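You operate a simulated robot arm through the tools that you are given. There is no shell and no other tool.

You run a simulated two-armed robot. Do the job below in one go: nothing can be reset, and whatever is moved stays where it is left.

Task
Heat on, run the warm and cool pads once and lay the cool block's upper in the card tray.
Fine: the other upper stays on the warm block; heat off after.

It is judged by the outcome, as a careful person would: the job done as asked, and still so three seconds after it is handed in. It fails if anything else is knocked over, pushed out of place, dropped, spilled or broken.

Robot
Two 7-joint arms with fingered hands on one trunk that stands fixed in place. Base frame: the origin is at the foot of the trunk, x ahead of it, y to its left, z up. Units: m, degrees, N and s.
The left shoulder is at [0.07, 0.172, 1.427], the right one opposite. With the tool pointing down near the work surface each hand reaches from about 0.1 to 0.48 m from the base axis, measured 20 degrees to its own side. Payload 5 kg a hand.
The TCP of each hand is the grasp point between the finger pads, 0.043 m short of the fingertips. In the tool frame z runs along the fingers and y along their closing line. The gripper opens to 0.144 m. The gripper's body begins 0.05 m behind the TCP. The gripper is a hand of 5 fingers: y runs from the thumb to the fingers, the wrist lies at [-0.021, -0.124, -0.221] in the tool frame, and closing takes about 1.5 s.
Orientation is that of the tool frame in the base frame, as a unit quaternion [w, x, y, z]. With the fingers straight down and the wrist toward the robot, the tool's x, y and z point along [0, 1, 0], [1, 0, 0] and [0, 0, -1] of the base frame.

Tools
- The arms move only by the tool apply_moves. It takes "left_rows", "right_rows" or both (then of equal length, played together; a hand with none holds still); each is a list of rows, each a list of 2 entries, a list of its own where there are three numbers: the shift along the base's x, y, z in m, then the turn, a rotation vector about the base's x, y, z in degrees. In form: [[[tx, ty, tz], [wx, wy, wz]], ...]. A call has 1 to 20 rows; each row is the pose to reach, as a shift and turn from the pose commanded when the call began. "left_jaw" and "right_jaw" are, for a hand that has rows, the gripper command, from -1 (shut) to 1 (fully open), values between in proportion, set as the call begins (left out, the last holds). Rows are played at 5 a second. More than 0.05 m and 8.6 degrees between two rows, or a gripper value outside its range, and nothing of the call is played. Where a pose cannot be reached the arm comes as near as it can. A force on the tool above 50 N (or 10 N above the force at the start of the call, whichever is more), or a blocked arm, ends the call early, and 0.2 s more pass. Each finger travels about 0.045 m/s and halts on what it meets, pressing with about 33 N; the grip force reading is that of the motor and also rises with nothing between the fingers. The clock runs only during rows and for 0.2 s after the last one: add rows that repeat a pose to give the fingers time. The reply holds the time, the measured pose of the TCP, the force on the tool along the base axes, the opening and the grip force, in the units named above and with some noise, with the torque about the TCP (base axes, N m) and any sound that the robot's microphone picked up, and new pictures: "show" is both (left out), scene, wrist or none (wrist: the cameras of the hands that moved).
- Cameras (640 x 400 px; columns grow to the right, rows downward): "scene" is now at [0.1196, 0.0424, 1.6446]; the picture's right is [0.53, -0.85, 0.00], its down [-0.61, -0.38, -0.70] and it looks along [0.59, 0.37, -0.71] (base axes); focal length 259 px, centre (320, 200). "left" rides on the left gripper at [-0.086, -0.109, -0.168] in its tool frame; the picture's right is [-0.80, -0.28, 0.53], its down [0.54, -0.73, 0.42] and it looks along [0.27, 0.63, 0.73] (tool axes); focal length 275 px, centre (320, 200). "right" rides on the right gripper at [0.086, -0.108, -0.168] in its tool frame; the picture's right is [-0.80, 0.28, -0.53], its down [-0.54, -0.73, 0.42] and it looks along [-0.27, 0.63, 0.73] (tool axes); focal length 275 px, centre (320, 200). There is no depth. A picture from a camera that has moved, and an enlarged one, comes with that camera's place and axes in the base frame and with its lens.
- slide_trunk(by): slides the trunk up (or, below 0, down) by that many m; the arms and the scene camera ride with it, the base frame stays. It gives what a move gives, with no picture.
- set_fingers(index, middle, ring, little, thumb_bend, thumb_turn, hand): sets how far each is bent, from 0 (flat) to 100 (curled in); at 30 the hand is open as for a grip, at 70 the pads meet at the TCP. One left out holds its place. A second passes; each finger stops where it meets its share of the squeeze, and holds until it gets a number again. A gripper value or a shape takes the hand back. It gives what a move gives, with no picture; readings hold the bend of each and the force on index, middle, ring, little, thumb and palm. thumb_turn goes from beside the hand (0) to across from the fingers (100), as for a grip.
- grasp_type(shape, hand): the hand has 5 fingers and takes this shape, open, in about a second: jaw (thumb against the fingers, like two jaws); tri (thumb and two fingers); tip (a fingertip pinch); poke (one finger out to press); point (the index stretched); flat (the hand flat); cup (the hand cupped); fist (a fist). The gripper value then closes the fingers along that shape, each until it touches; the sizes above hold for jaw. It gives what a move gives, with no picture.
- head_to(pan, tilt): turns the head with the scene camera to pan (to the left, within 86 degrees either way) and tilt (down, from -29 to 69), counted from straight ahead of the robot. It gives what a move gives, and a new picture of the scene camera.
- inspect(camera, box): a new picture of the part [left, top, right, bottom] of that camera's present view, enlarged. No time passes.
- close_job(): hands the job in; it is judged then, once.

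Nothing tells you positions but the pictures and the camera data. Unless the task says otherwise, let go and move clear before handing in.

The tools are called after ">>>" as a command line: name --argument value ..., lists and objects as JSON in quotes. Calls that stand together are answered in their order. apply_moves: Moves the arms, as the interface text tells. Its arguments: {"type":"object","properties":{"left_rows":{"type":"array"},"left_jaw":{"type":"number"},"right_rows":{"type":"array"},"right_jaw":{"type":"number"},"show":{"type":"string","enum":["both","scene","wrist","none"]}},"required":[]} The other tools are called the same way: slide_trunk (by) slides the trunk up or down; grasp_type (shape, hand) gives the hand a shape; set_fingers (index, middle, ring, little, thumb_bend, thumb_turn, hand) moves the fingers one by one; head_to (pan, tilt) turns the head that bears the scene camera; inspect (camera, box) takes an enlarged picture of a part of a camera's view; close_job () hands the job in.

At the start:

```text
t: 0.0
left_ee_pos: [0.4969, 0.6699, 1.3636]
left_tcp_rot: [0.0, 0.707, 0.707, 0.0]
left_wrist_force: [0.9, -0.8, 0.1]
left_ft_torque: [-0.02, 0.01, -0.03]
left_gripper_width: 0.1438
left_grasp_force: 0.1
left_shape: jaw
left_bend: [30.0, 30.0, 30.0, 30.0, 30.0, 98.0]
left_finger forces: [0.0, 0.0, 0.1, 0.0, 0.0, 0.1]
right_ee_pos: [0.7308, 0.0923, 1.3876]
right_tcp_rot: [0.001, 0.708, 0.707, 0.0]
right_wrist_force: [-0.1, 0.2, 0.0]
right_ft_torque: [0.0, -0.06, 0.01]
right_gripper_width: 0.1438
right_grasp_force: 0.1
right_shape: jaw
right_bend: [30.0, 30.0, 30.0, 30.0, 30.0, 98.0]
right_finger forces: [0.0, 0.0, 0.1, 0.0, 0.0, 0.0]
trunk travel left (down, up): [-0.525, 0.415]
head pan, tilt: [32.0, 45.6]
```

scene: 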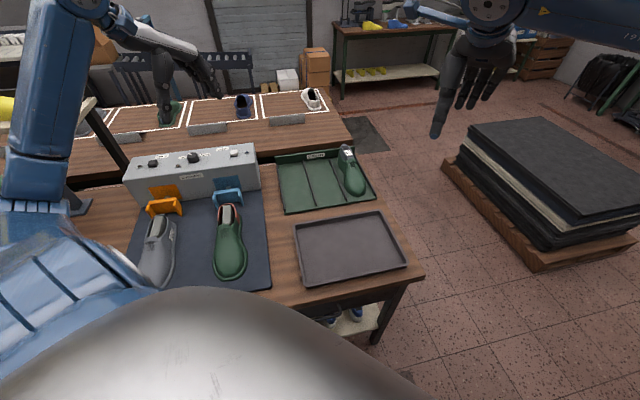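
right: 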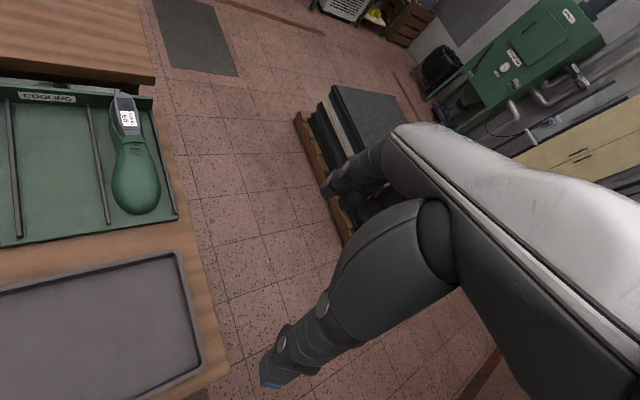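
left: 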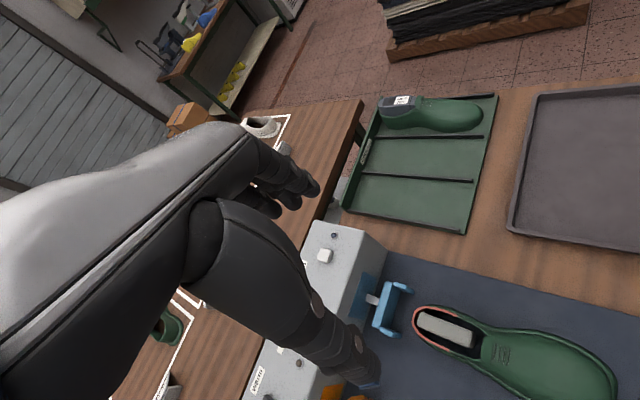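

I see a bench with a grey control box with knobs and switches, an orange pad and a blue pad facing two shoe uppers on blocks, a green tray labelled "cooling", and a dark grey tray. I will look closer at the labels before moving anything.

>>> inspect --camera "scene" --box '[110, 130, 280, 236]'

>>> inspect --camera "scene" --box '[260, 130, 420, 230]'

>>> inspect --camera "scene" --box '[100, 190, 420, 390]'

>>> inspect --camera "left" --box '[220, 200, 640, 400]'

>>> inspect --camera "scene" --box '[40, 70, 360, 170]'

```text
3.76 times, centred on (195, 183) of scene
camera zoom: at [0.1196, 0.0424, 1.6446], right [0.53, -0.85, 0.0], down [-0.61, -0.38, -0.7], along [0.59, 0.37, -0.71], focal length 975 px, centre (791, 264)
```

zoom: 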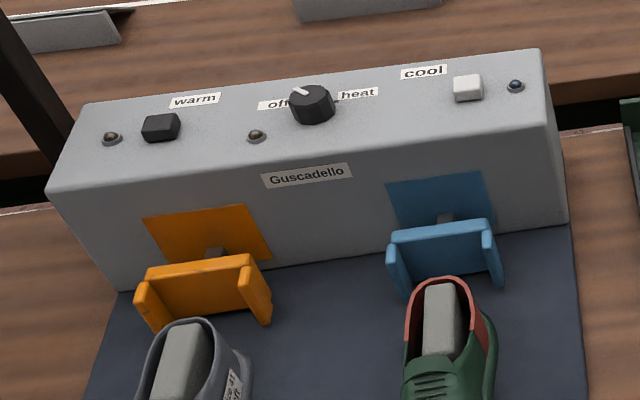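

```text
4.00 times, centred on (340, 180) of scene
camera zoom: at [0.1196, 0.0424, 1.6446], right [0.53, -0.85, 0.0], down [-0.61, -0.38, -0.7], along [0.59, 0.37, -0.71], focal length 1036 px, centre (240, 280)
```

zoom: 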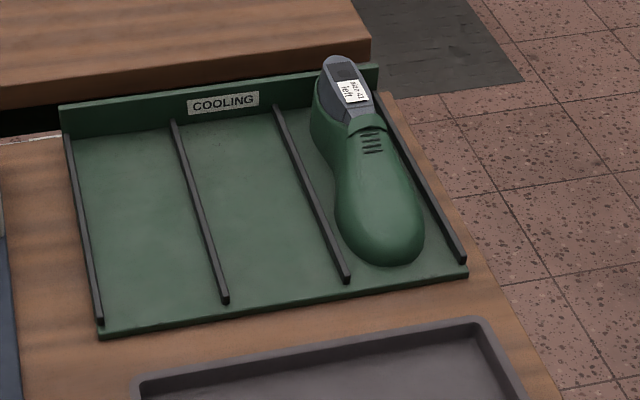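

```text
2.00 times, centred on (260, 290) of scene
camera zoom: at [0.1196, 0.0424, 1.6446], right [0.53, -0.85, 0.0], down [-0.61, -0.38, -0.7], along [0.59, 0.37, -0.71], focal length 518 px, centre (440, 20)
```

zoom: 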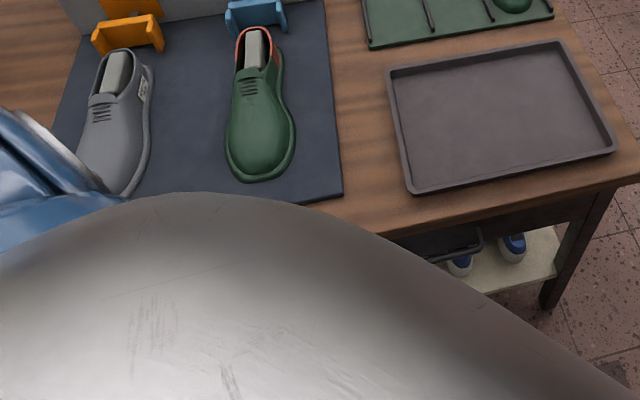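

```text
1.52 times, centred on (430, 300) of left
camera zoom: at [0.3877, 0.5823, 1.5321], right [-0.28, -0.8, -0.53], down [-0.73, 0.54, -0.42], along [0.63, 0.27, -0.73], focal length 420 px, centre (152, 48)
```

zoom: 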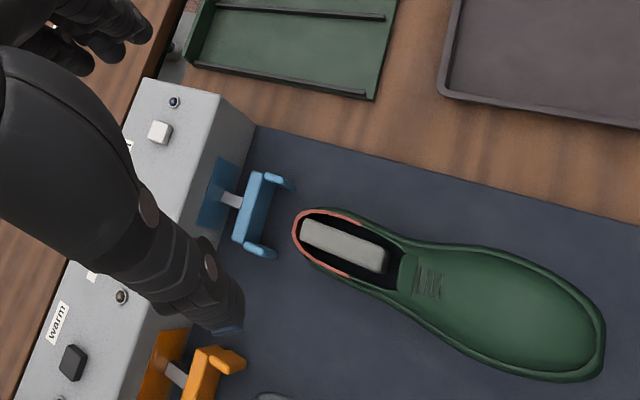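

```text
2.00 times, centred on (200, 120) of scene
camera zoom: at [0.1196, 0.0424, 1.6446], right [0.53, -0.85, 0.0], down [-0.61, -0.38, -0.7], along [0.59, 0.37, -0.71], focal length 518 px, centre (560, 360)
```

zoom: 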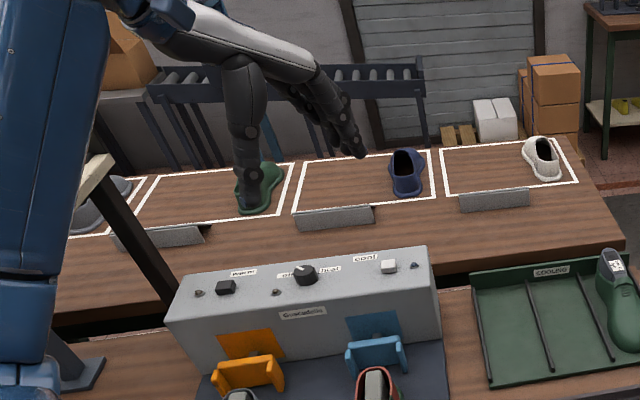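

I see a control box with a warm button (black), an off/heat knob, and a cool button (white), with a grey upper on the warm side and a green one on the cool side. I have yet to find which tray is the "card tray", so I'll look around with the head.

>>> head_to --pan 50 --tilt 35

>>> head_to --pan 10 --tilt 35

>>> head_to --pan 75 --tilt 40

>>> head_to --pan -40 --tilt 35

>>> head_to --pan 32 --tilt 60

```text
t: 0.8
left_ee_pos: [0.4956, 0.6691, 1.3633]
left_tcp_rot: [0.0, 0.707, 0.707, 0.0]
left_wrist_force: [0.4, -0.2, -0.1]
left_ft_torque: [-0.02, 0.01, 0.01]
left_gripper_width: 0.1435
left_grasp_force: 0.0
left_shape: jaw
left_bend: [30.0, 30.0, 30.0, 30.0, 30.0, 98.0]
left_finger forces: [0.0, 0.1, 0.1, 0.0, 0.1, 0.0]
right_ee_pos: [0.7314, 0.0919, 1.3866]
right_tcp_rot: [0.0, 0.706, 0.708, 0.0]
right_wrist_force: [-0.1, 0.7, 1.1]
right_ft_torque: [0.02, -0.02, 0.03]
right_gripper_width: 0.1434
right_grasp_force: 0.0
right_shape: jaw
right_bend: [30.0, 30.0, 30.0, 30.0, 30.0, 98.0]
right_finger forces: [0.0, 0.0, 0.0, 0.0, 0.0, 0.0]
trunk travel left (down, up): [-0.525, 0.415]
head pan, tilt: [50.0, 35.0]
camera scene: at [0.1076, 0.067, 1.6602], right [0.77, -0.64, 0.0], down [-0.37, -0.44, -0.82], along [0.53, 0.63, -0.57], focal length 259 px, centre (320, 200)
```

scene: 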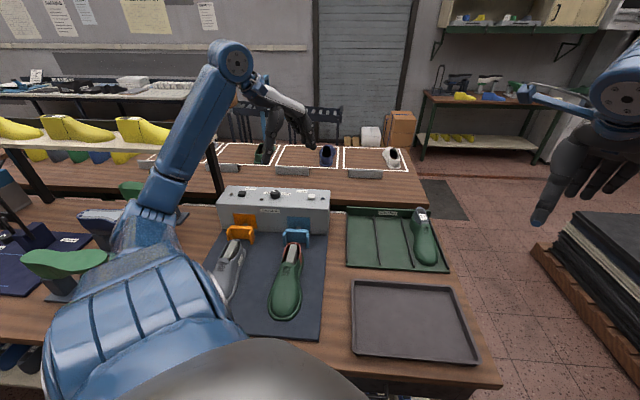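

```text
t: 1.9
left_ee_pos: [0.4957, 0.6683, 1.3635]
left_tcp_rot: [0.001, 0.707, 0.707, 0.0]
left_wrist_force: [0.3, -0.5, 0.8]
left_ft_torque: [0.02, 0.01, -0.01]
left_gripper_width: 0.1438
left_grasp_force: 0.1
left_shape: jaw
left_bend: [30.0, 30.0, 30.0, 30.0, 30.0, 98.0]
left_finger forces: [0.1, 0.1, 0.0, 0.1, 0.1, 0.1]
right_ee_pos: [0.732, 0.093, 1.3877]
right_tcp_rot: [0.001, 0.707, 0.707, 0.0]
right_wrist_force: [-0.1, 0.4, -1.0]
right_ft_torque: [0.04, 0.02, -0.01]
right_gripper_width: 0.1439
right_grasp_force: 0.0
right_shape: jaw
right_bend: [30.0, 30.0, 30.0, 30.0, 30.0, 98.0]
right_finger forces: [0.0, 0.1, 0.1, 0.0, 0.0, 0.0]
trunk travel left (down, up): [-0.525, 0.415]
head pan, tilt: [10.0, 35.0]
camera scene: at [0.1377, 0.015, 1.6602], right [0.17, -0.98, 0.0], down [-0.56, -0.1, -0.82], along [0.81, 0.14, -0.57], focal length 259 px, centre (320, 200)
```

scene: 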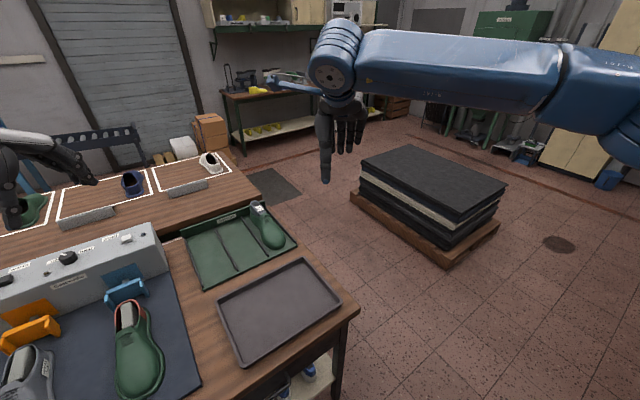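

```text
t: 3.2
left_ee_pos: [0.4972, 0.6694, 1.3632]
left_tcp_rot: [0.001, 0.707, 0.707, 0.0]
left_wrist_force: [-0.2, -0.3, 0.8]
left_ft_torque: [-0.02, 0.0, 0.03]
left_gripper_width: 0.1438
left_grasp_force: 0.1
left_shape: jaw
left_bend: [30.0, 30.0, 30.0, 30.0, 30.0, 98.0]
left_finger forces: [0.0, 0.0, 0.1, 0.1, 0.1, 0.1]
right_ee_pos: [0.7314, 0.0942, 1.3883]
right_tcp_rot: [0.0, 0.707, 0.707, 0.0]
right_wrist_force: [-0.5, 0.5, -0.1]
right_ft_torque: [0.02, -0.01, -0.04]
right_gripper_width: 0.1435
right_grasp_force: 0.2
right_shape: jaw
right_bend: [30.0, 30.0, 30.0, 30.0, 30.0, 98.0]
right_finger forces: [0.0, 0.1, 0.0, 0.1, 0.0, 0.0]
trunk travel left (down, up): [-0.525, 0.415]
head pan, tilt: [75.0, 40.0]
camera scene: at [0.073, 0.0817, 1.6527], right [0.97, -0.26, 0.0], down [-0.17, -0.62, -0.77], along [0.2, 0.74, -0.64], focal length 259 px, centre (320, 200)
```

scene: 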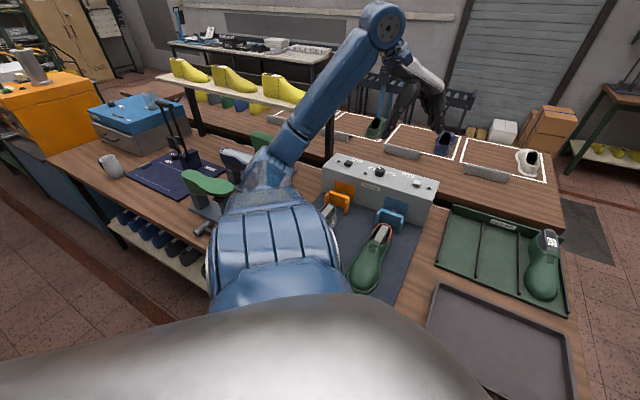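

```text
t: 5.2
left_ee_pos: [0.4954, 0.6686, 1.3633]
left_tcp_rot: [0.0, 0.707, 0.707, 0.0]
left_wrist_force: [-0.7, -1.0, 0.4]
left_ft_torque: [-0.01, 0.02, 0.0]
left_gripper_width: 0.1433
left_grasp_force: 0.1
left_shape: jaw
left_bend: [30.0, 30.0, 30.0, 30.0, 30.0, 98.0]
left_finger forces: [0.1, 0.0, 0.0, 0.0, 0.0, 0.0]
right_ee_pos: [0.7318, 0.0918, 1.3878]
right_tcp_rot: [0.0, 0.707, 0.707, 0.001]
right_wrist_force: [-0.8, -0.2, 1.1]
right_ft_torque: [-0.01, -0.02, 0.01]
right_gripper_width: 0.1436
right_grasp_force: 0.1
right_shape: jaw
right_bend: [30.0, 30.0, 30.0, 30.0, 30.0, 98.0]
right_finger forces: [0.0, 0.0, 0.1, 0.1, 0.0, 0.0]
trunk travel left (down, up): [-0.525, 0.415]
head pan, tilt: [-40.0, 35.0]
camera scene: at [0.1185, -0.057, 1.6603], right [-0.64, -0.77, 0.0], down [-0.44, 0.37, -0.82], along [0.63, -0.53, -0.57], focal length 259 px, centre (320, 200)
```

scene: 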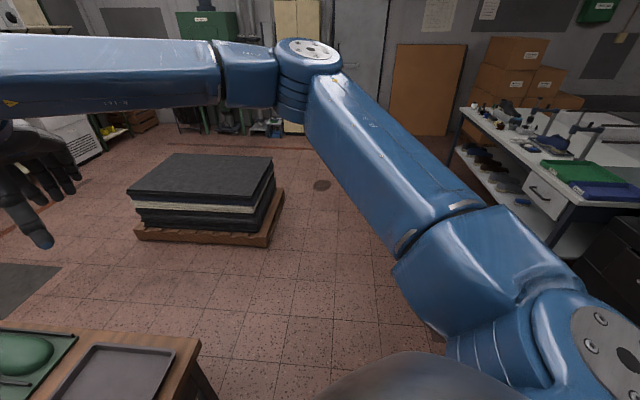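

```text
t: 6.6
left_ee_pos: [0.4954, 0.669, 1.3641]
left_tcp_rot: [0.0, 0.707, 0.707, 0.0]
left_wrist_force: [0.0, 0.3, 0.3]
left_ft_torque: [0.0, 0.03, -0.01]
left_gripper_width: 0.1439
left_grasp_force: 0.1
left_shape: jaw
left_bend: [30.0, 30.0, 30.0, 30.0, 30.0, 98.0]
left_finger forces: [0.0, 0.0, 0.0, 0.0, 0.1, 0.0]
right_ee_pos: [0.7321, 0.0926, 1.3869]
right_tcp_rot: [0.0, 0.707, 0.707, 0.0]
right_wrist_force: [-0.4, 0.0, 0.5]
right_ft_torque: [0.01, 0.0, 0.01]
right_gripper_width: 0.1434
right_grasp_force: 0.0
right_shape: jaw
right_bend: [30.0, 30.0, 30.0, 30.0, 30.0, 98.0]
right_finger forces: [0.0, 0.1, 0.1, 0.0, 0.0, 0.0]
trunk travel left (down, up): [-0.525, 0.415]
head pan, tilt: [32.0, 60.0]
camera scene: at [0.1075, 0.0349, 1.626], right [0.53, -0.85, 0.0], down [-0.73, -0.46, -0.5], along [0.42, 0.26, -0.87], focal length 259 px, centre (320, 200)
```

scene: 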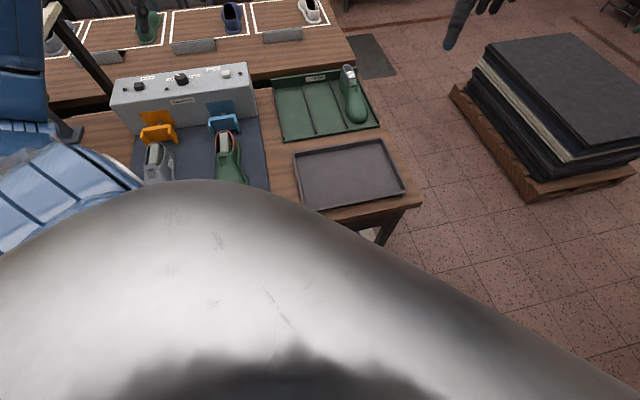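

I see two candidate trays on the bench (green "COOLING" and a plain dark one), plus marked bays with slanted holders behind. I'll zoom in on all of them for a card.

>>> head_to --pan 25 --tilt 45

>>> inspect --camera "right" --box '[0, 60, 210, 400]'

>>> inspect --camera "left" --box '[330, 80, 640, 270]'

>>> inspect --camera "left" --box '[130, 100, 340, 400]'

```text
t: 7.4
left_ee_pos: [0.495, 0.6692, 1.3644]
left_tcp_rot: [0.0, 0.707, 0.707, 0.0]
left_wrist_force: [0.2, 0.5, -0.7]
left_ft_torque: [0.0, 0.02, 0.0]
left_gripper_width: 0.1439
left_grasp_force: 0.2
left_shape: jaw
left_bend: [30.0, 30.0, 30.0, 30.0, 30.0, 98.0]
left_finger forces: [0.0, 0.0, 0.0, 0.0, 0.0, 0.0]
right_ee_pos: [0.7316, 0.0929, 1.3866]
right_tcp_rot: [0.0, 0.707, 0.707, 0.0]
right_wrist_force: [0.1, -0.1, -1.0]
right_ft_torque: [0.02, 0.01, -0.01]
right_gripper_width: 0.1435
right_grasp_force: 0.0
right_shape: jaw
right_bend: [30.0, 30.0, 30.0, 30.0, 30.0, 98.0]
right_finger forces: [0.1, 0.1, 0.0, 0.0, 0.0, 0.0]
trunk travel left (down, up): [-0.525, 0.415]
head pan, tilt: [25.0, 45.0]
camera scene: at [0.1246, 0.034, 1.6454], right [0.42, -0.91, 0.0], down [-0.64, -0.3, -0.71], along [0.64, 0.3, -0.71], focal length 259 px, centre (320, 200)
```

scene: 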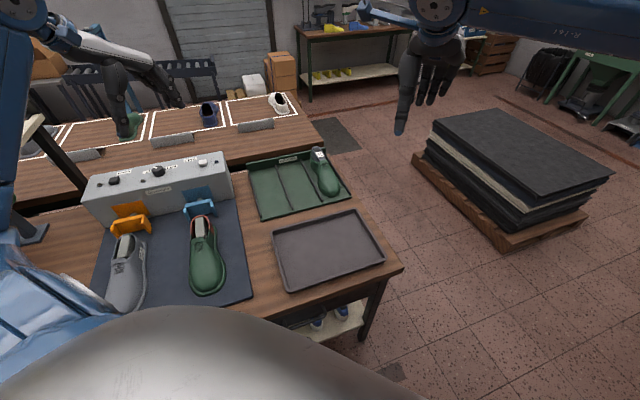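

```text
1.18 times, centred on (105, 230) of right
camera zoom: at [0.6231, 0.1786, 1.5551], right [0.28, -0.8, 0.53], down [-0.73, -0.54, -0.42], along [0.63, -0.27, -0.73], focal length 324 px, centre (573, 165)
```

zoom: 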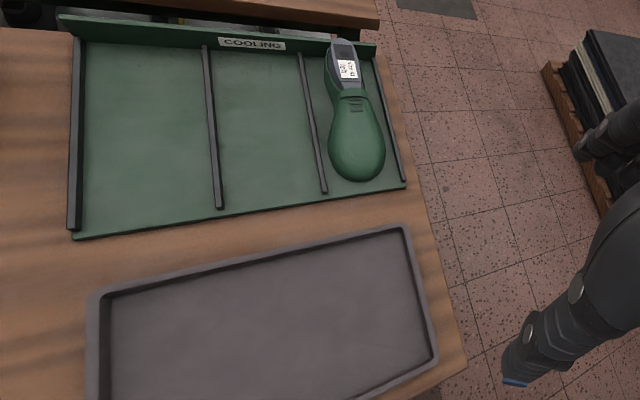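

```text
2.06 times, centred on (485, 175) of left
camera zoom: at [0.3877, 0.5822, 1.5321], right [-0.28, -0.8, -0.53], down [-0.73, 0.54, -0.42], along [0.63, 0.27, -0.73], focal length 568 px, centre (-21, 252)
```

zoom: 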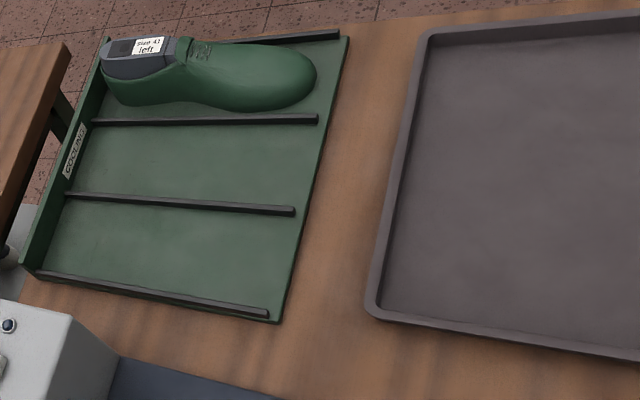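

```text
1.33 times, centred on (235, 250) of left
camera zoom: at [0.3877, 0.5822, 1.5321], right [-0.28, -0.8, -0.53], down [-0.73, 0.54, -0.42], along [0.63, 0.27, -0.73], focal length 367 px, centre (433, 133)
```

zoom: 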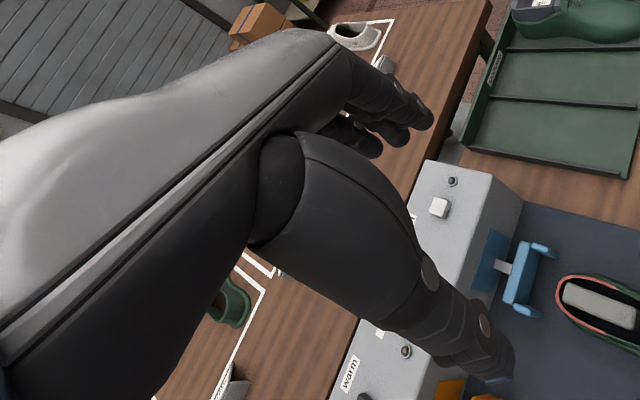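

I see slanted plates in front of each marked bay on the back table; I'll zoom in on them and the wall papers to check for any card text.

>>> inspect --camera "scene" --box '[60, 85, 310, 165]'

>>> head_to --pan 40 --tilt 15

>>> inspect --camera "scene" --box '[0, 0, 320, 200]'

>>> inspect --camera "scene" --box '[60, 190, 380, 390]'

```text
2.56 times, centred on (185, 125) of scene
camera zoom: at [0.1246, 0.034, 1.6454], right [0.42, -0.91, 0.0], down [-0.64, -0.3, -0.71], along [0.64, 0.3, -0.71], focal length 663 px, centre (666, 392)
```

zoom: 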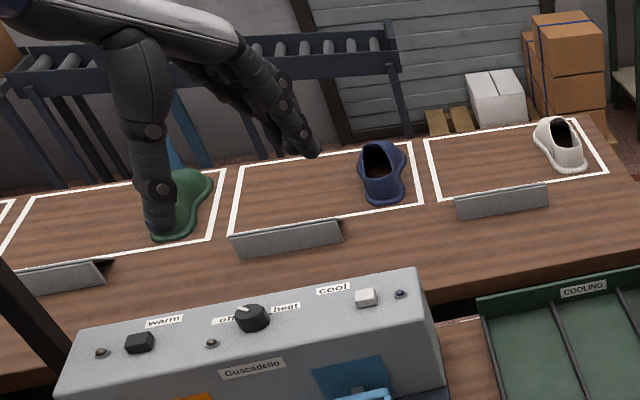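

```text
t: 8.3
left_ee_pos: [0.4952, 0.6687, 1.3643]
left_tcp_rot: [0.0, 0.707, 0.707, 0.0]
left_wrist_force: [0.0, 0.2, -0.2]
left_ft_torque: [-0.01, -0.01, 0.02]
left_gripper_width: 0.1435
left_grasp_force: 0.1
left_shape: jaw
left_bend: [30.0, 30.0, 30.0, 30.0, 30.0, 98.0]
left_finger forces: [0.1, 0.0, 0.0, 0.0, 0.0, 0.1]
right_ee_pos: [0.7313, 0.0927, 1.3875]
right_tcp_rot: [0.0, 0.707, 0.707, 0.0]
right_wrist_force: [-0.7, -0.5, -0.4]
right_ft_torque: [0.03, -0.01, 0.05]
right_gripper_width: 0.1435
right_grasp_force: 0.1
right_shape: jaw
right_bend: [30.0, 30.0, 30.0, 30.0, 30.0, 98.0]
right_finger forces: [0.0, 0.1, 0.0, 0.0, 0.1, 0.1]
trunk travel left (down, up): [-0.525, 0.415]
head pan, tilt: [40.0, 15.0]
camera scene: at [0.1226, 0.0596, 1.6922], right [0.64, -0.77, 0.0], down [-0.2, -0.17, -0.97], along [0.74, 0.62, -0.26], focal length 259 px, centre (320, 200)
```

scene: 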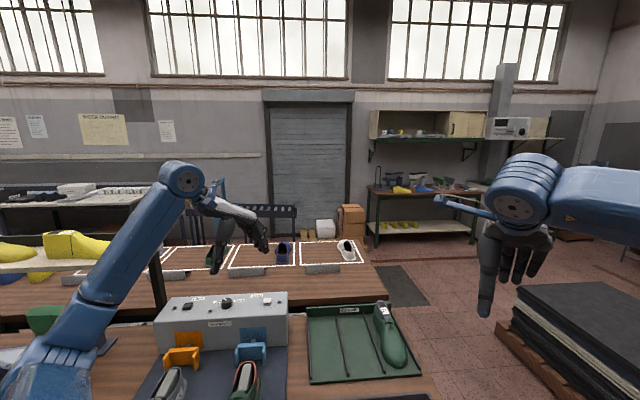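

```text
2.00 times, centred on (160, 100) of scene
camera zoom: at [0.1226, 0.0596, 1.6922], right [0.64, -0.77, 0.0], down [-0.2, -0.17, -0.97], along [0.74, 0.62, -0.26], focal length 518 px, centre (640, 400)
```

zoom: 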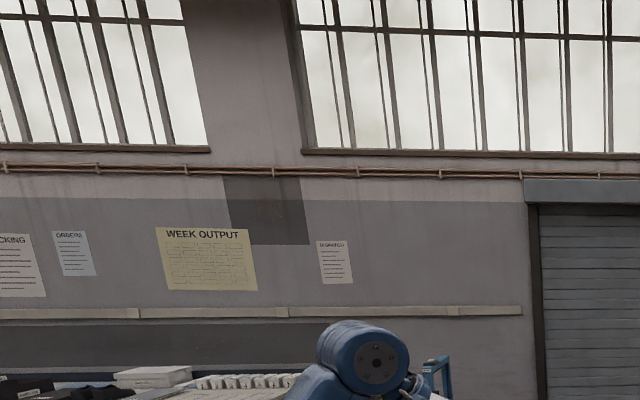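

```text
2.00 times, centred on (220, 290) of scene
camera zoom: at [0.1226, 0.0596, 1.6922], right [0.64, -0.77, 0.0], down [-0.2, -0.17, -0.97], along [0.74, 0.62, -0.26], focal length 518 px, centre (520, 20)
```

zoom: 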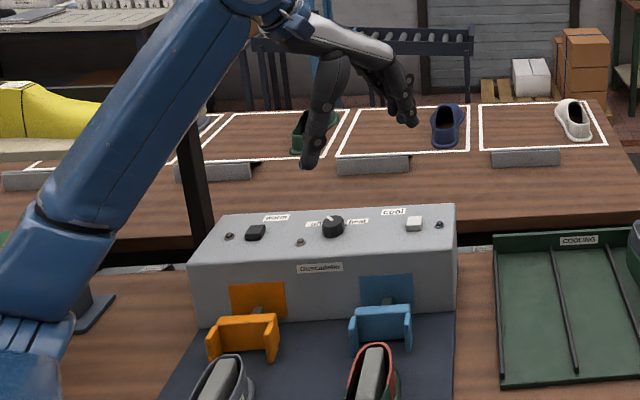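

I see the box top at about z 1.01, with the warm button near (0.46, 1.04), the knob near (0.57, 0.93) and the cool button near (0.70, 0.83). The dark tray's centre is near (0.63, 0.25). Before choosing a tray I'll scan the left side of the bench too.

>>> head_to --pan 84 --tilt 40

>>> inspect --camera "scene" --box '[0, 40, 300, 240]'

>>> head_to --pan 20 --tilt 50

>>> inspect --camera "scene" --box '[230, 130, 430, 330]'

```text
t: 9.4
left_ee_pos: [0.4956, 0.6698, 1.3641]
left_tcp_rot: [0.0, 0.707, 0.707, 0.0]
left_wrist_force: [0.3, 0.1, 1.0]
left_ft_torque: [-0.01, 0.01, -0.01]
left_gripper_width: 0.1435
left_grasp_force: 0.0
left_shape: jaw
left_bend: [30.0, 30.0, 30.0, 30.0, 30.0, 98.0]
left_finger forces: [0.0, 0.1, 0.0, 0.0, 0.0, 0.1]
right_ee_pos: [0.7308, 0.0916, 1.3875]
right_tcp_rot: [0.0, 0.707, 0.707, 0.0]
right_wrist_force: [0.1, -0.2, -0.1]
right_ft_torque: [0.0, -0.02, -0.02]
right_gripper_width: 0.1438
right_grasp_force: 0.0
right_shape: jaw
right_bend: [30.0, 30.0, 30.0, 30.0, 30.0, 98.0]
right_finger forces: [0.0, 0.0, 0.1, 0.0, 0.0, 0.0]
trunk travel left (down, up): [-0.525, 0.415]
head pan, tilt: [84.0, 40.0]
camera scene: at [0.0599, 0.0842, 1.6527], right [0.99, -0.11, 0.0], down [-0.07, -0.64, -0.77], along [0.08, 0.76, -0.64], focal length 259 px, centre (320, 200)
```

scene: 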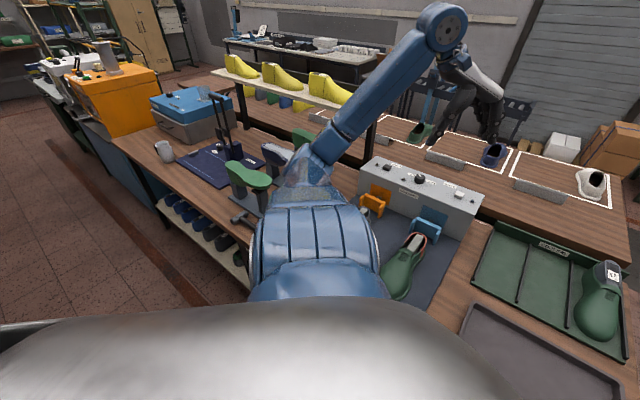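

```text
2.00 times, centred on (150, 140) of scene
camera zoom: at [0.0599, 0.0842, 1.6527], right [0.99, -0.11, 0.0], down [-0.07, -0.64, -0.77], along [0.08, 0.76, -0.64], focal length 518 px, centre (660, 320)
```

zoom: 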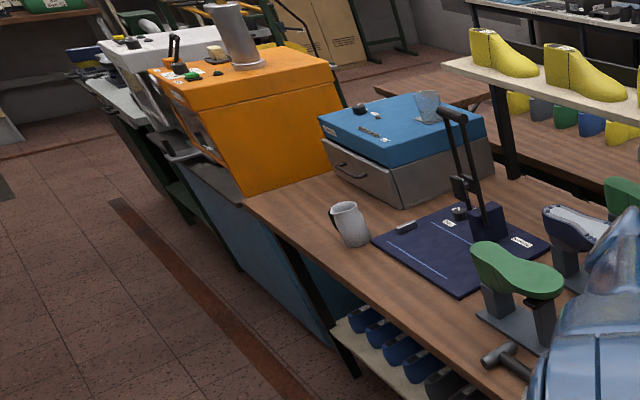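

```text
t: 10.8
left_ee_pos: [0.4956, 0.669, 1.3627]
left_tcp_rot: [0.0, 0.707, 0.707, 0.001]
left_wrist_force: [-0.6, -1.1, 0.4]
left_ft_torque: [0.01, 0.01, -0.04]
left_gripper_width: 0.1435
left_grasp_force: 0.1
left_shape: jaw
left_bend: [30.0, 30.0, 30.0, 30.0, 30.0, 98.0]
left_finger forces: [0.0, 0.0, 0.0, 0.1, 0.1, 0.0]
right_ee_pos: [0.7321, 0.0933, 1.3884]
right_tcp_rot: [0.0, 0.707, 0.707, -0.001]
right_wrist_force: [-0.8, -0.4, 0.0]
right_ft_torque: [0.01, -0.02, 0.01]
right_gripper_width: 0.1437
right_grasp_force: 0.0
right_shape: jaw
right_bend: [30.0, 30.0, 30.0, 30.0, 30.0, 98.0]
right_finger forces: [0.0, 0.1, 0.0, 0.1, 0.1, 0.1]
trunk travel left (down, up): [-0.525, 0.415]
head pan, tilt: [20.0, 50.0]
camera scene: at [0.1233, 0.026, 1.6385], right [0.34, -0.94, 0.0], down [-0.72, -0.26, -0.64], along [0.6, 0.22, -0.77], focal length 259 px, centre (320, 200)
```

scene: 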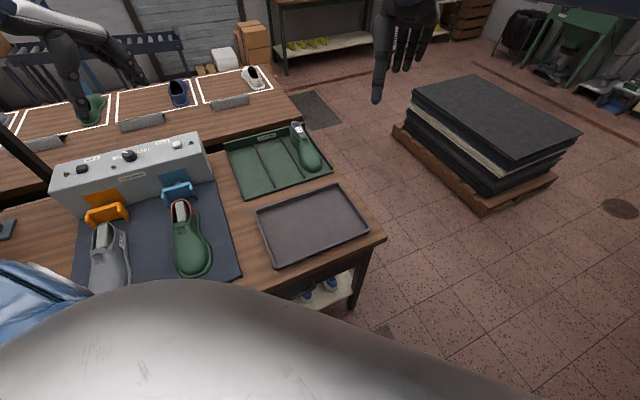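

```text
2.00 times, centred on (330, 230) of scene
camera zoom: at [0.1233, 0.026, 1.6385], right [0.34, -0.94, 0.0], down [-0.72, -0.26, -0.64], along [0.6, 0.22, -0.77], focal length 518 px, centre (300, 140)
```

zoom: 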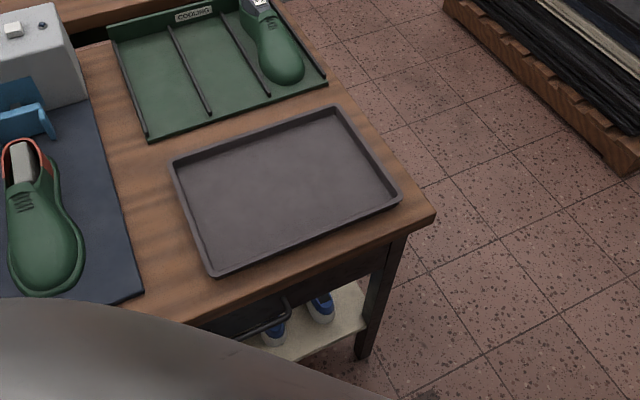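

I see the dark tray is a plain mottled board tray and the green one a labelled "COOLING" rack with a lasted shoe; I take the plain board one to be the card tray. Next I check the shelf and post beside the control box, since the left hand must work there.

>>> head_to --pan 60 --tilt 35

>>> inspect --camera "scene" --box '[0, 60, 320, 260]'

>>> inspect --camera "scene" --box '[230, 130, 390, 230]'

```text
t: 11.9
left_ee_pos: [0.4955, 0.6689, 1.3636]
left_tcp_rot: [-0.001, 0.708, 0.707, 0.0]
left_wrist_force: [0.0, -0.6, 0.4]
left_ft_torque: [-0.04, 0.03, 0.01]
left_gripper_width: 0.1435
left_grasp_force: 0.1
left_shape: jaw
left_bend: [30.0, 30.0, 30.0, 30.0, 30.0, 98.0]
left_finger forces: [0.0, 0.0, 0.0, 0.1, 0.0, 0.1]
right_ee_pos: [0.7304, 0.0929, 1.3879]
right_tcp_rot: [-0.001, 0.707, 0.707, 0.0]
right_wrist_force: [-0.1, -0.8, -0.6]
right_ft_torque: [0.0, -0.03, 0.0]
right_gripper_width: 0.1436
right_grasp_force: 0.0
right_shape: jaw
right_bend: [30.0, 30.0, 30.0, 30.0, 30.0, 98.0]
right_finger forces: [0.0, 0.0, 0.0, 0.1, 0.0, 0.0]
trunk travel left (down, up): [-0.525, 0.415]
head pan, tilt: [60.0, 35.0]
camera scene: at [0.0951, 0.0758, 1.6602], right [0.87, -0.5, 0.0], down [-0.29, -0.5, -0.82], along [0.41, 0.71, -0.57], focal length 259 px, centre (320, 200)
```

scene: 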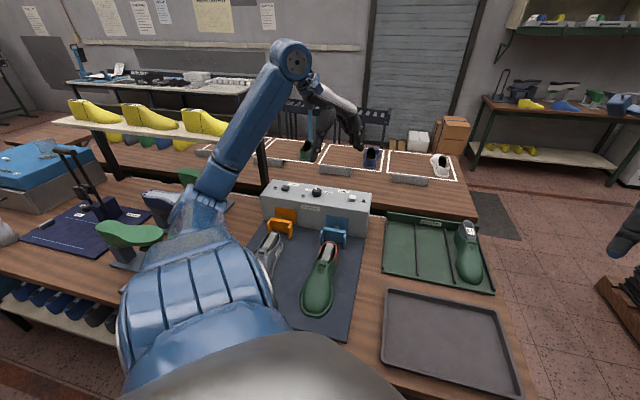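

```text
2.00 times, centred on (160, 160) of scene
camera zoom: at [0.0951, 0.0758, 1.6602], right [0.87, -0.5, 0.0], down [-0.29, -0.5, -0.82], along [0.41, 0.71, -0.57], focal length 518 px, centre (640, 280)
```

zoom: 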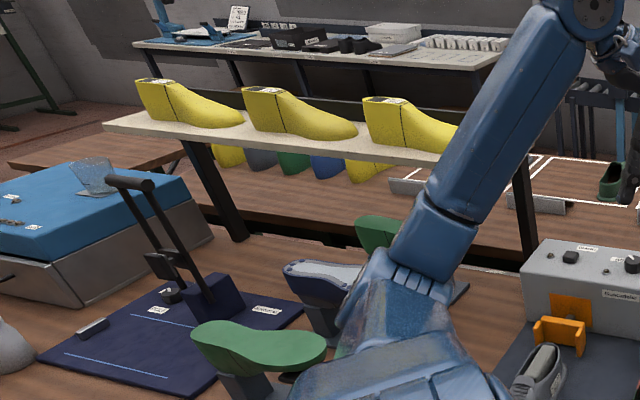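

```text
4.00 times, centred on (310, 180) of scene
camera zoom: at [0.0951, 0.0758, 1.6602], right [0.87, -0.5, 0.0], down [-0.29, -0.5, -0.82], along [0.41, 0.71, -0.57], focal length 1036 px, centre (360, 280)
```

zoom: 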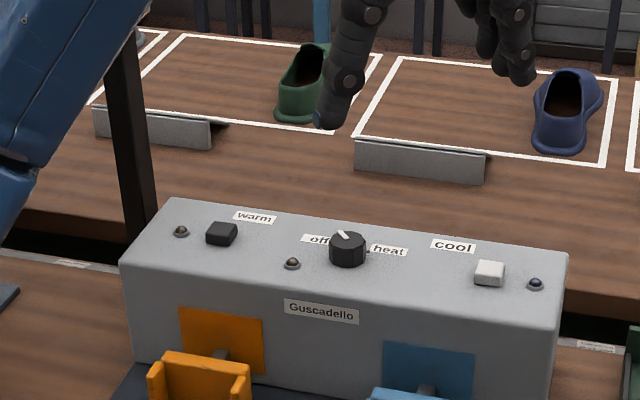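

I see small white labels at the bench's back edge on either side of the box; I'll zoom in on them in case one names a tray.

>>> inspect --camera "scene" --box '[368, 205, 400, 225]'

>>> inspect --camera "scene" --box '[224, 184, 256, 204]'

>>> inspect --camera "scene" --box '[370, 200, 520, 400]'

>>> inspect --camera "scene" --box '[240, 210, 360, 320]'

```text
16.00 times, centred on (384, 215) of scene
camera zoom: at [0.0951, 0.0758, 1.6602], right [0.87, -0.5, 0.0], down [-0.29, -0.5, -0.82], along [0.41, 0.71, -0.57], focal length 4144 px, centre (-704, -40)
```

zoom: 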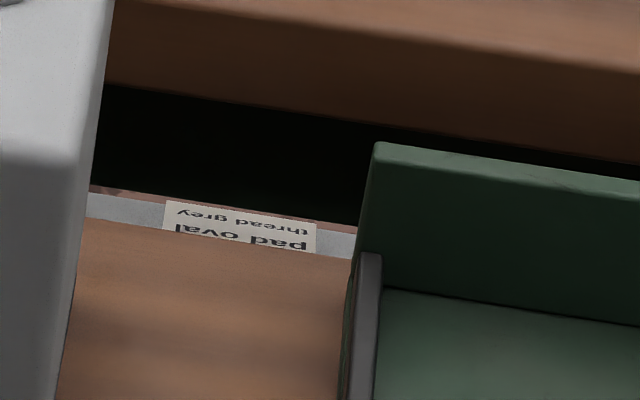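

```text
16.00 times, centred on (240, 194) of scene
camera zoom: at [0.0951, 0.0758, 1.6602], right [0.87, -0.5, 0.0], down [-0.29, -0.5, -0.82], along [0.41, 0.71, -0.57], focal length 4144 px, centre (1600, 296)
```

zoom: 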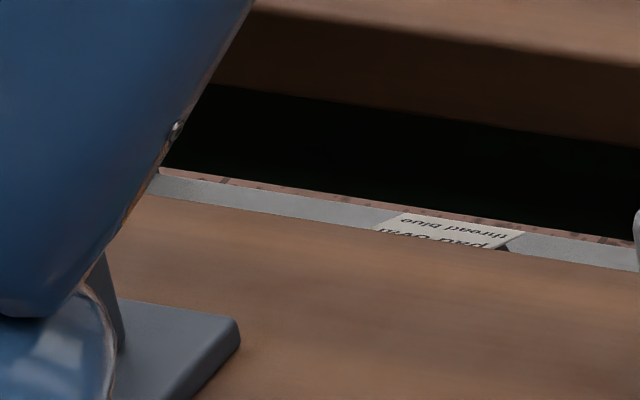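

```text
2.00 times, centred on (445, 300) of scene
camera zoom: at [0.0951, 0.0758, 1.6602], right [0.87, -0.5, 0.0], down [-0.29, -0.5, -0.82], along [0.41, 0.71, -0.57], focal length 518 px, centre (70, 0)
```

zoom: 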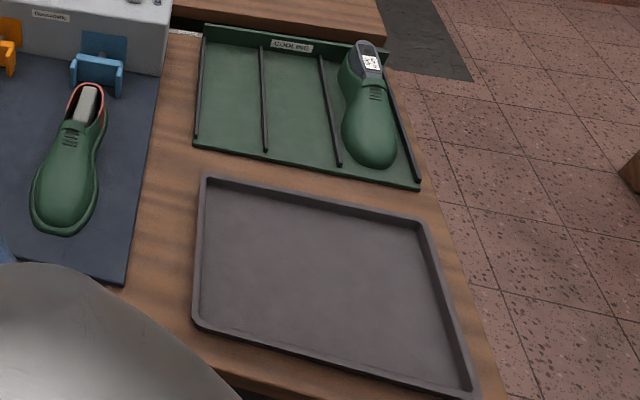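

```text
3.64 times, centred on (300, 265) of scene
camera zoom: at [0.0951, 0.0758, 1.6602], right [0.87, -0.5, 0.0], down [-0.29, -0.5, -0.82], along [0.41, 0.71, -0.57], focal length 942 px, centre (393, -36)
```

zoom: 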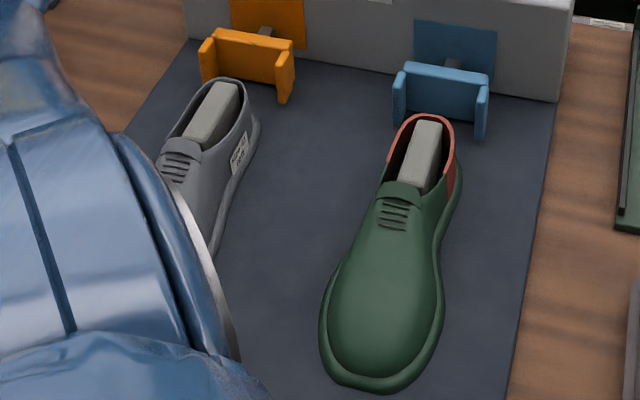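

I see a small tag on the grey upper's side and card strips on the back edge; I'll read the tag closely.

>>> inspect --camera "scene" --box '[270, 222, 302, 242]'

>>> inspect --camera "scene" --box '[455, 218, 487, 238]'

>>> inspect --camera "scene" --box '[305, 230, 353, 260]'

>>> inspect --camera "left" --box '[380, 280, 640, 400]'

>>> inspect --camera "scene" --box '[310, 165, 430, 190]'

```text
16.00 times, centred on (286, 232) of scene
camera zoom: at [0.0951, 0.0758, 1.6602], right [0.87, -0.5, 0.0], down [-0.29, -0.5, -0.82], along [0.41, 0.71, -0.57], focal length 4144 px, centre (864, -312)
```

zoom: 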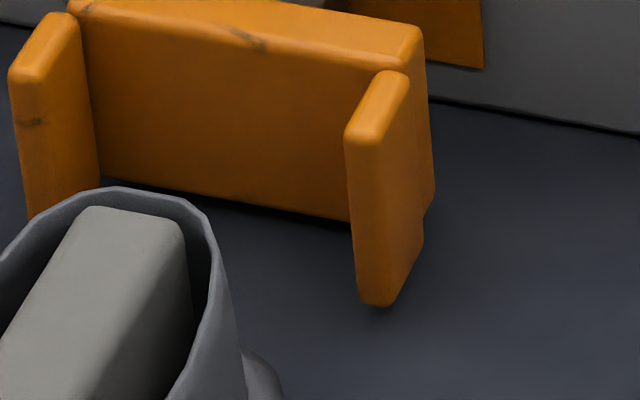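

```text
16.00 times, centred on (471, 228) of scene
camera zoom: at [0.0951, 0.0758, 1.6602], right [0.87, -0.5, 0.0], down [-0.29, -0.5, -0.82], along [0.41, 0.71, -0.57], focal length 4144 px, centre (-2096, -248)
```

zoom: 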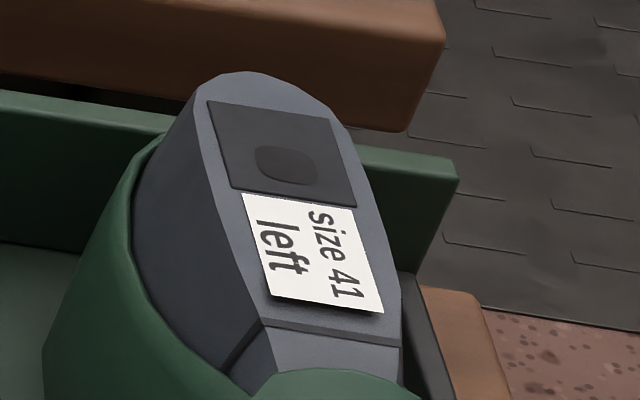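

```text
13.33 times, centred on (329, 245) of scene
camera zoom: at [0.0951, 0.0758, 1.6602], right [0.87, -0.5, 0.0], down [-0.29, -0.5, -0.82], along [0.41, 0.71, -0.57], focal length 3453 px, centre (200, -400)
```

zoom: 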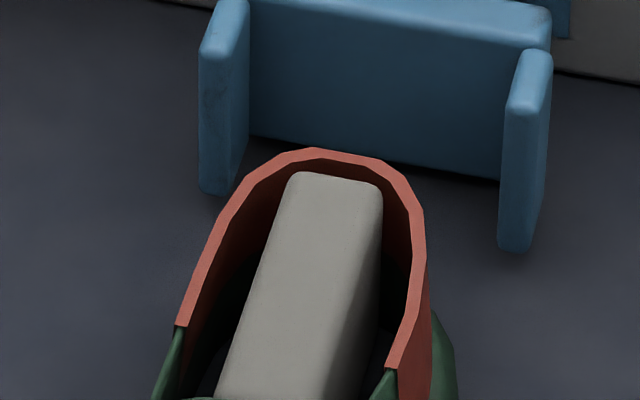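

```text
2.46 times, centred on (510, 340) of left
camera zoom: at [0.3878, 0.5822, 1.5321], right [-0.28, -0.8, -0.53], down [-0.73, 0.54, -0.42], along [0.63, 0.27, -0.73], focal length 678 px, centre (-148, -145)
```

zoom: 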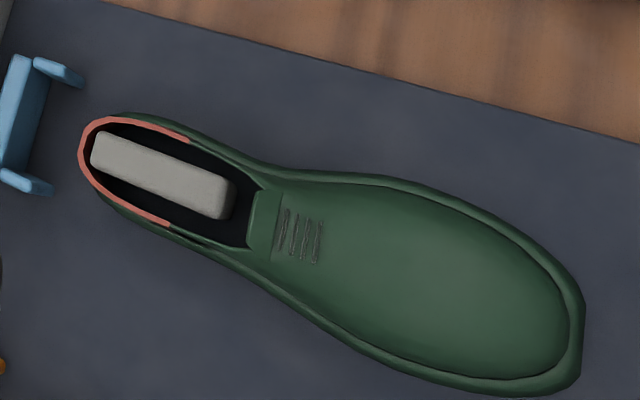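

```text
5.33 times, centred on (370, 178) of scene
camera zoom: at [0.0951, 0.0758, 1.6602], right [0.87, -0.5, 0.0], down [-0.29, -0.5, -0.82], along [0.41, 0.71, -0.57], focal length 1381 px, centre (53, 320)
```

zoom: 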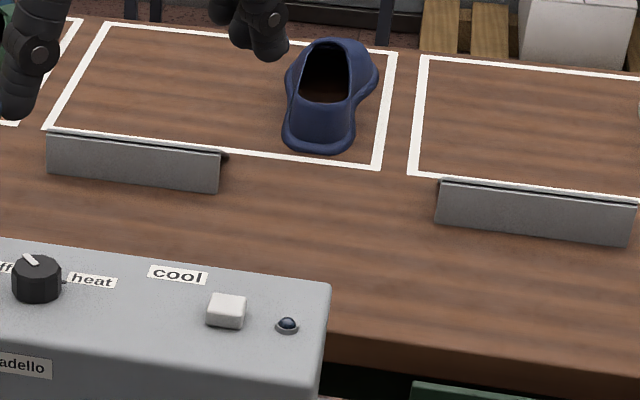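

I want the tag on the grey upper itself, which sits a bit lower; zooming there.

>>> inspect --camera "scene" --box '[262, 242, 294, 262]'

>>> inspect --camera "scene" --box '[420, 290, 452, 310]'

>>> inspect --camera "right" --box '[0, 230, 64, 270]'

>>> inspect --camera "right" --box '[100, 240, 228, 320]'

```text
16.00 times, centred on (278, 252) of scene
camera zoom: at [0.0951, 0.0758, 1.6602], right [0.87, -0.5, 0.0], down [-0.29, -0.5, -0.82], along [0.41, 0.71, -0.57], focal length 4144 px, centre (992, -632)
```

zoom: 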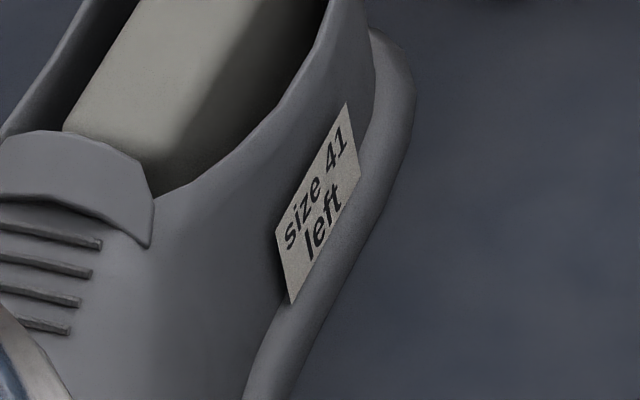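

```text
16.00 times, centred on (436, 300) of scene
camera zoom: at [0.0951, 0.0758, 1.6602], right [0.87, -0.5, 0.0], down [-0.29, -0.5, -0.82], along [0.41, 0.71, -0.57], focal length 4144 px, centre (-1536, -1400)
```

zoom: 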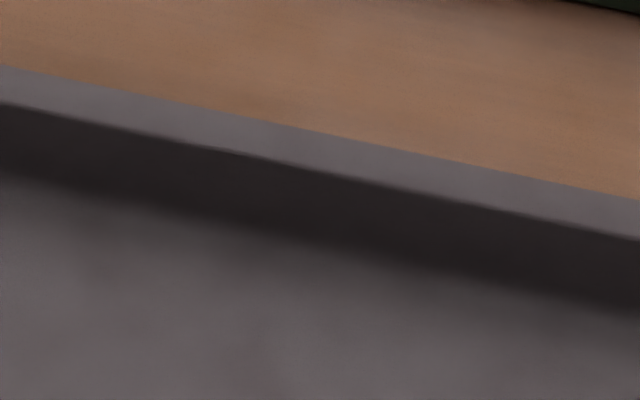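

```text
10.00 times, centred on (32, 250) of right
camera zoom: at [0.6231, 0.1786, 1.5551], right [0.28, -0.8, 0.53], down [-0.73, -0.54, -0.42], along [0.63, -0.27, -0.73], focal length 2753 px, centre (3200, -300)
```

zoom: 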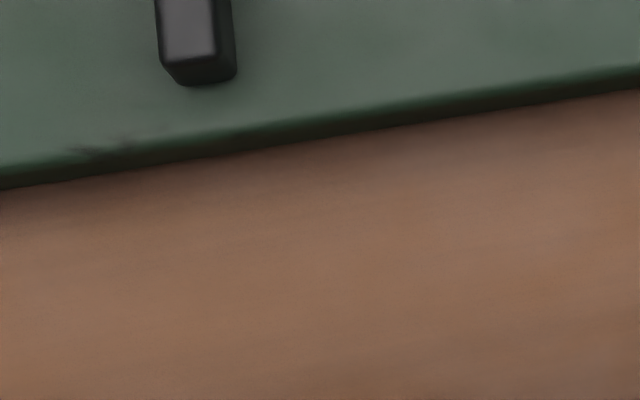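

```text
5.00 times, centred on (164, 280) of right
camera zoom: at [0.6231, 0.1786, 1.5551], right [0.28, -0.8, 0.53], down [-0.73, -0.54, -0.42], along [0.63, -0.27, -0.73], focal length 1376 px, centre (1100, -200)
```

zoom: 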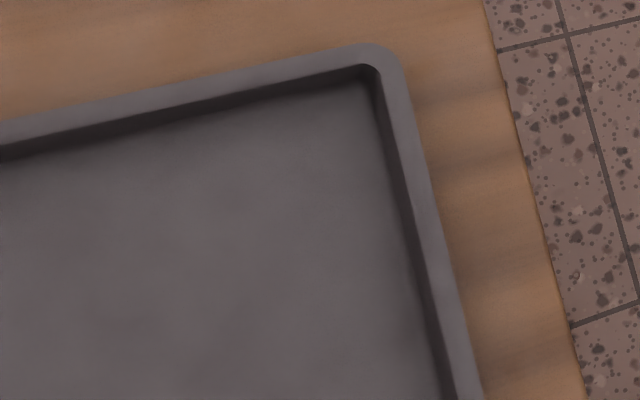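

I take the plain board tray as the target, but I noticed a dark shape under the bench edge; I'll check that before going on.

>>> head_to --pan 5 --tilt 50

>>> inspect --camera "scene" --box '[160, 250, 320, 350]'

```text
t: 13.1
left_ee_pos: [0.4938, 0.6687, 1.3639]
left_tcp_rot: [0.0, 0.707, 0.707, 0.0]
left_wrist_force: [1.1, 0.0, 0.4]
left_ft_torque: [0.03, 0.02, 0.02]
left_gripper_width: 0.1436
left_grasp_force: 0.1
left_shape: jaw
left_bend: [30.0, 30.0, 30.0, 30.0, 30.0, 98.0]
left_finger forces: [0.1, 0.0, 0.0, 0.0, 0.0, 0.0]
right_ee_pos: [0.7317, 0.0922, 1.3874]
right_tcp_rot: [-0.001, 0.707, 0.707, -0.001]
right_wrist_force: [-0.4, 0.8, -0.2]
right_ft_torque: [0.04, -0.01, -0.01]
right_gripper_width: 0.1434
right_grasp_force: 0.0
right_shape: jaw
right_bend: [30.0, 30.0, 30.0, 30.0, 30.0, 98.0]
right_finger forces: [0.0, 0.0, 0.0, 0.0, 0.1, 0.0]
trunk travel left (down, up): [-0.525, 0.415]
head pan, tilt: [5.0, 50.0]
camera scene: at [0.1277, 0.0064, 1.6385], right [0.09, -1.0, 0.0], down [-0.76, -0.07, -0.64], along [0.64, 0.06, -0.77], focal length 259 px, centre (320, 200)
```

scene: 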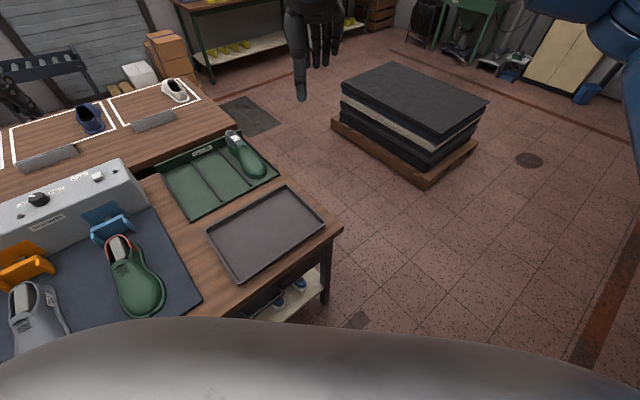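

```text
4.00 times, centred on (240, 300) of scene
camera zoom: at [0.1277, 0.0064, 1.6385], right [0.09, -1.0, 0.0], down [-0.76, -0.07, -0.64], along [0.64, 0.06, -0.77], focal length 1036 px, centre (640, -200)
```

zoom: 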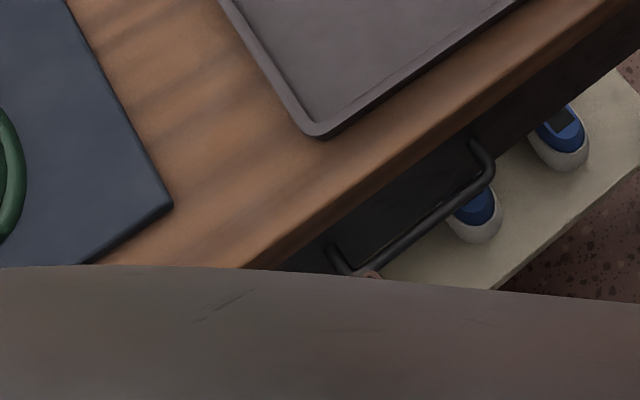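

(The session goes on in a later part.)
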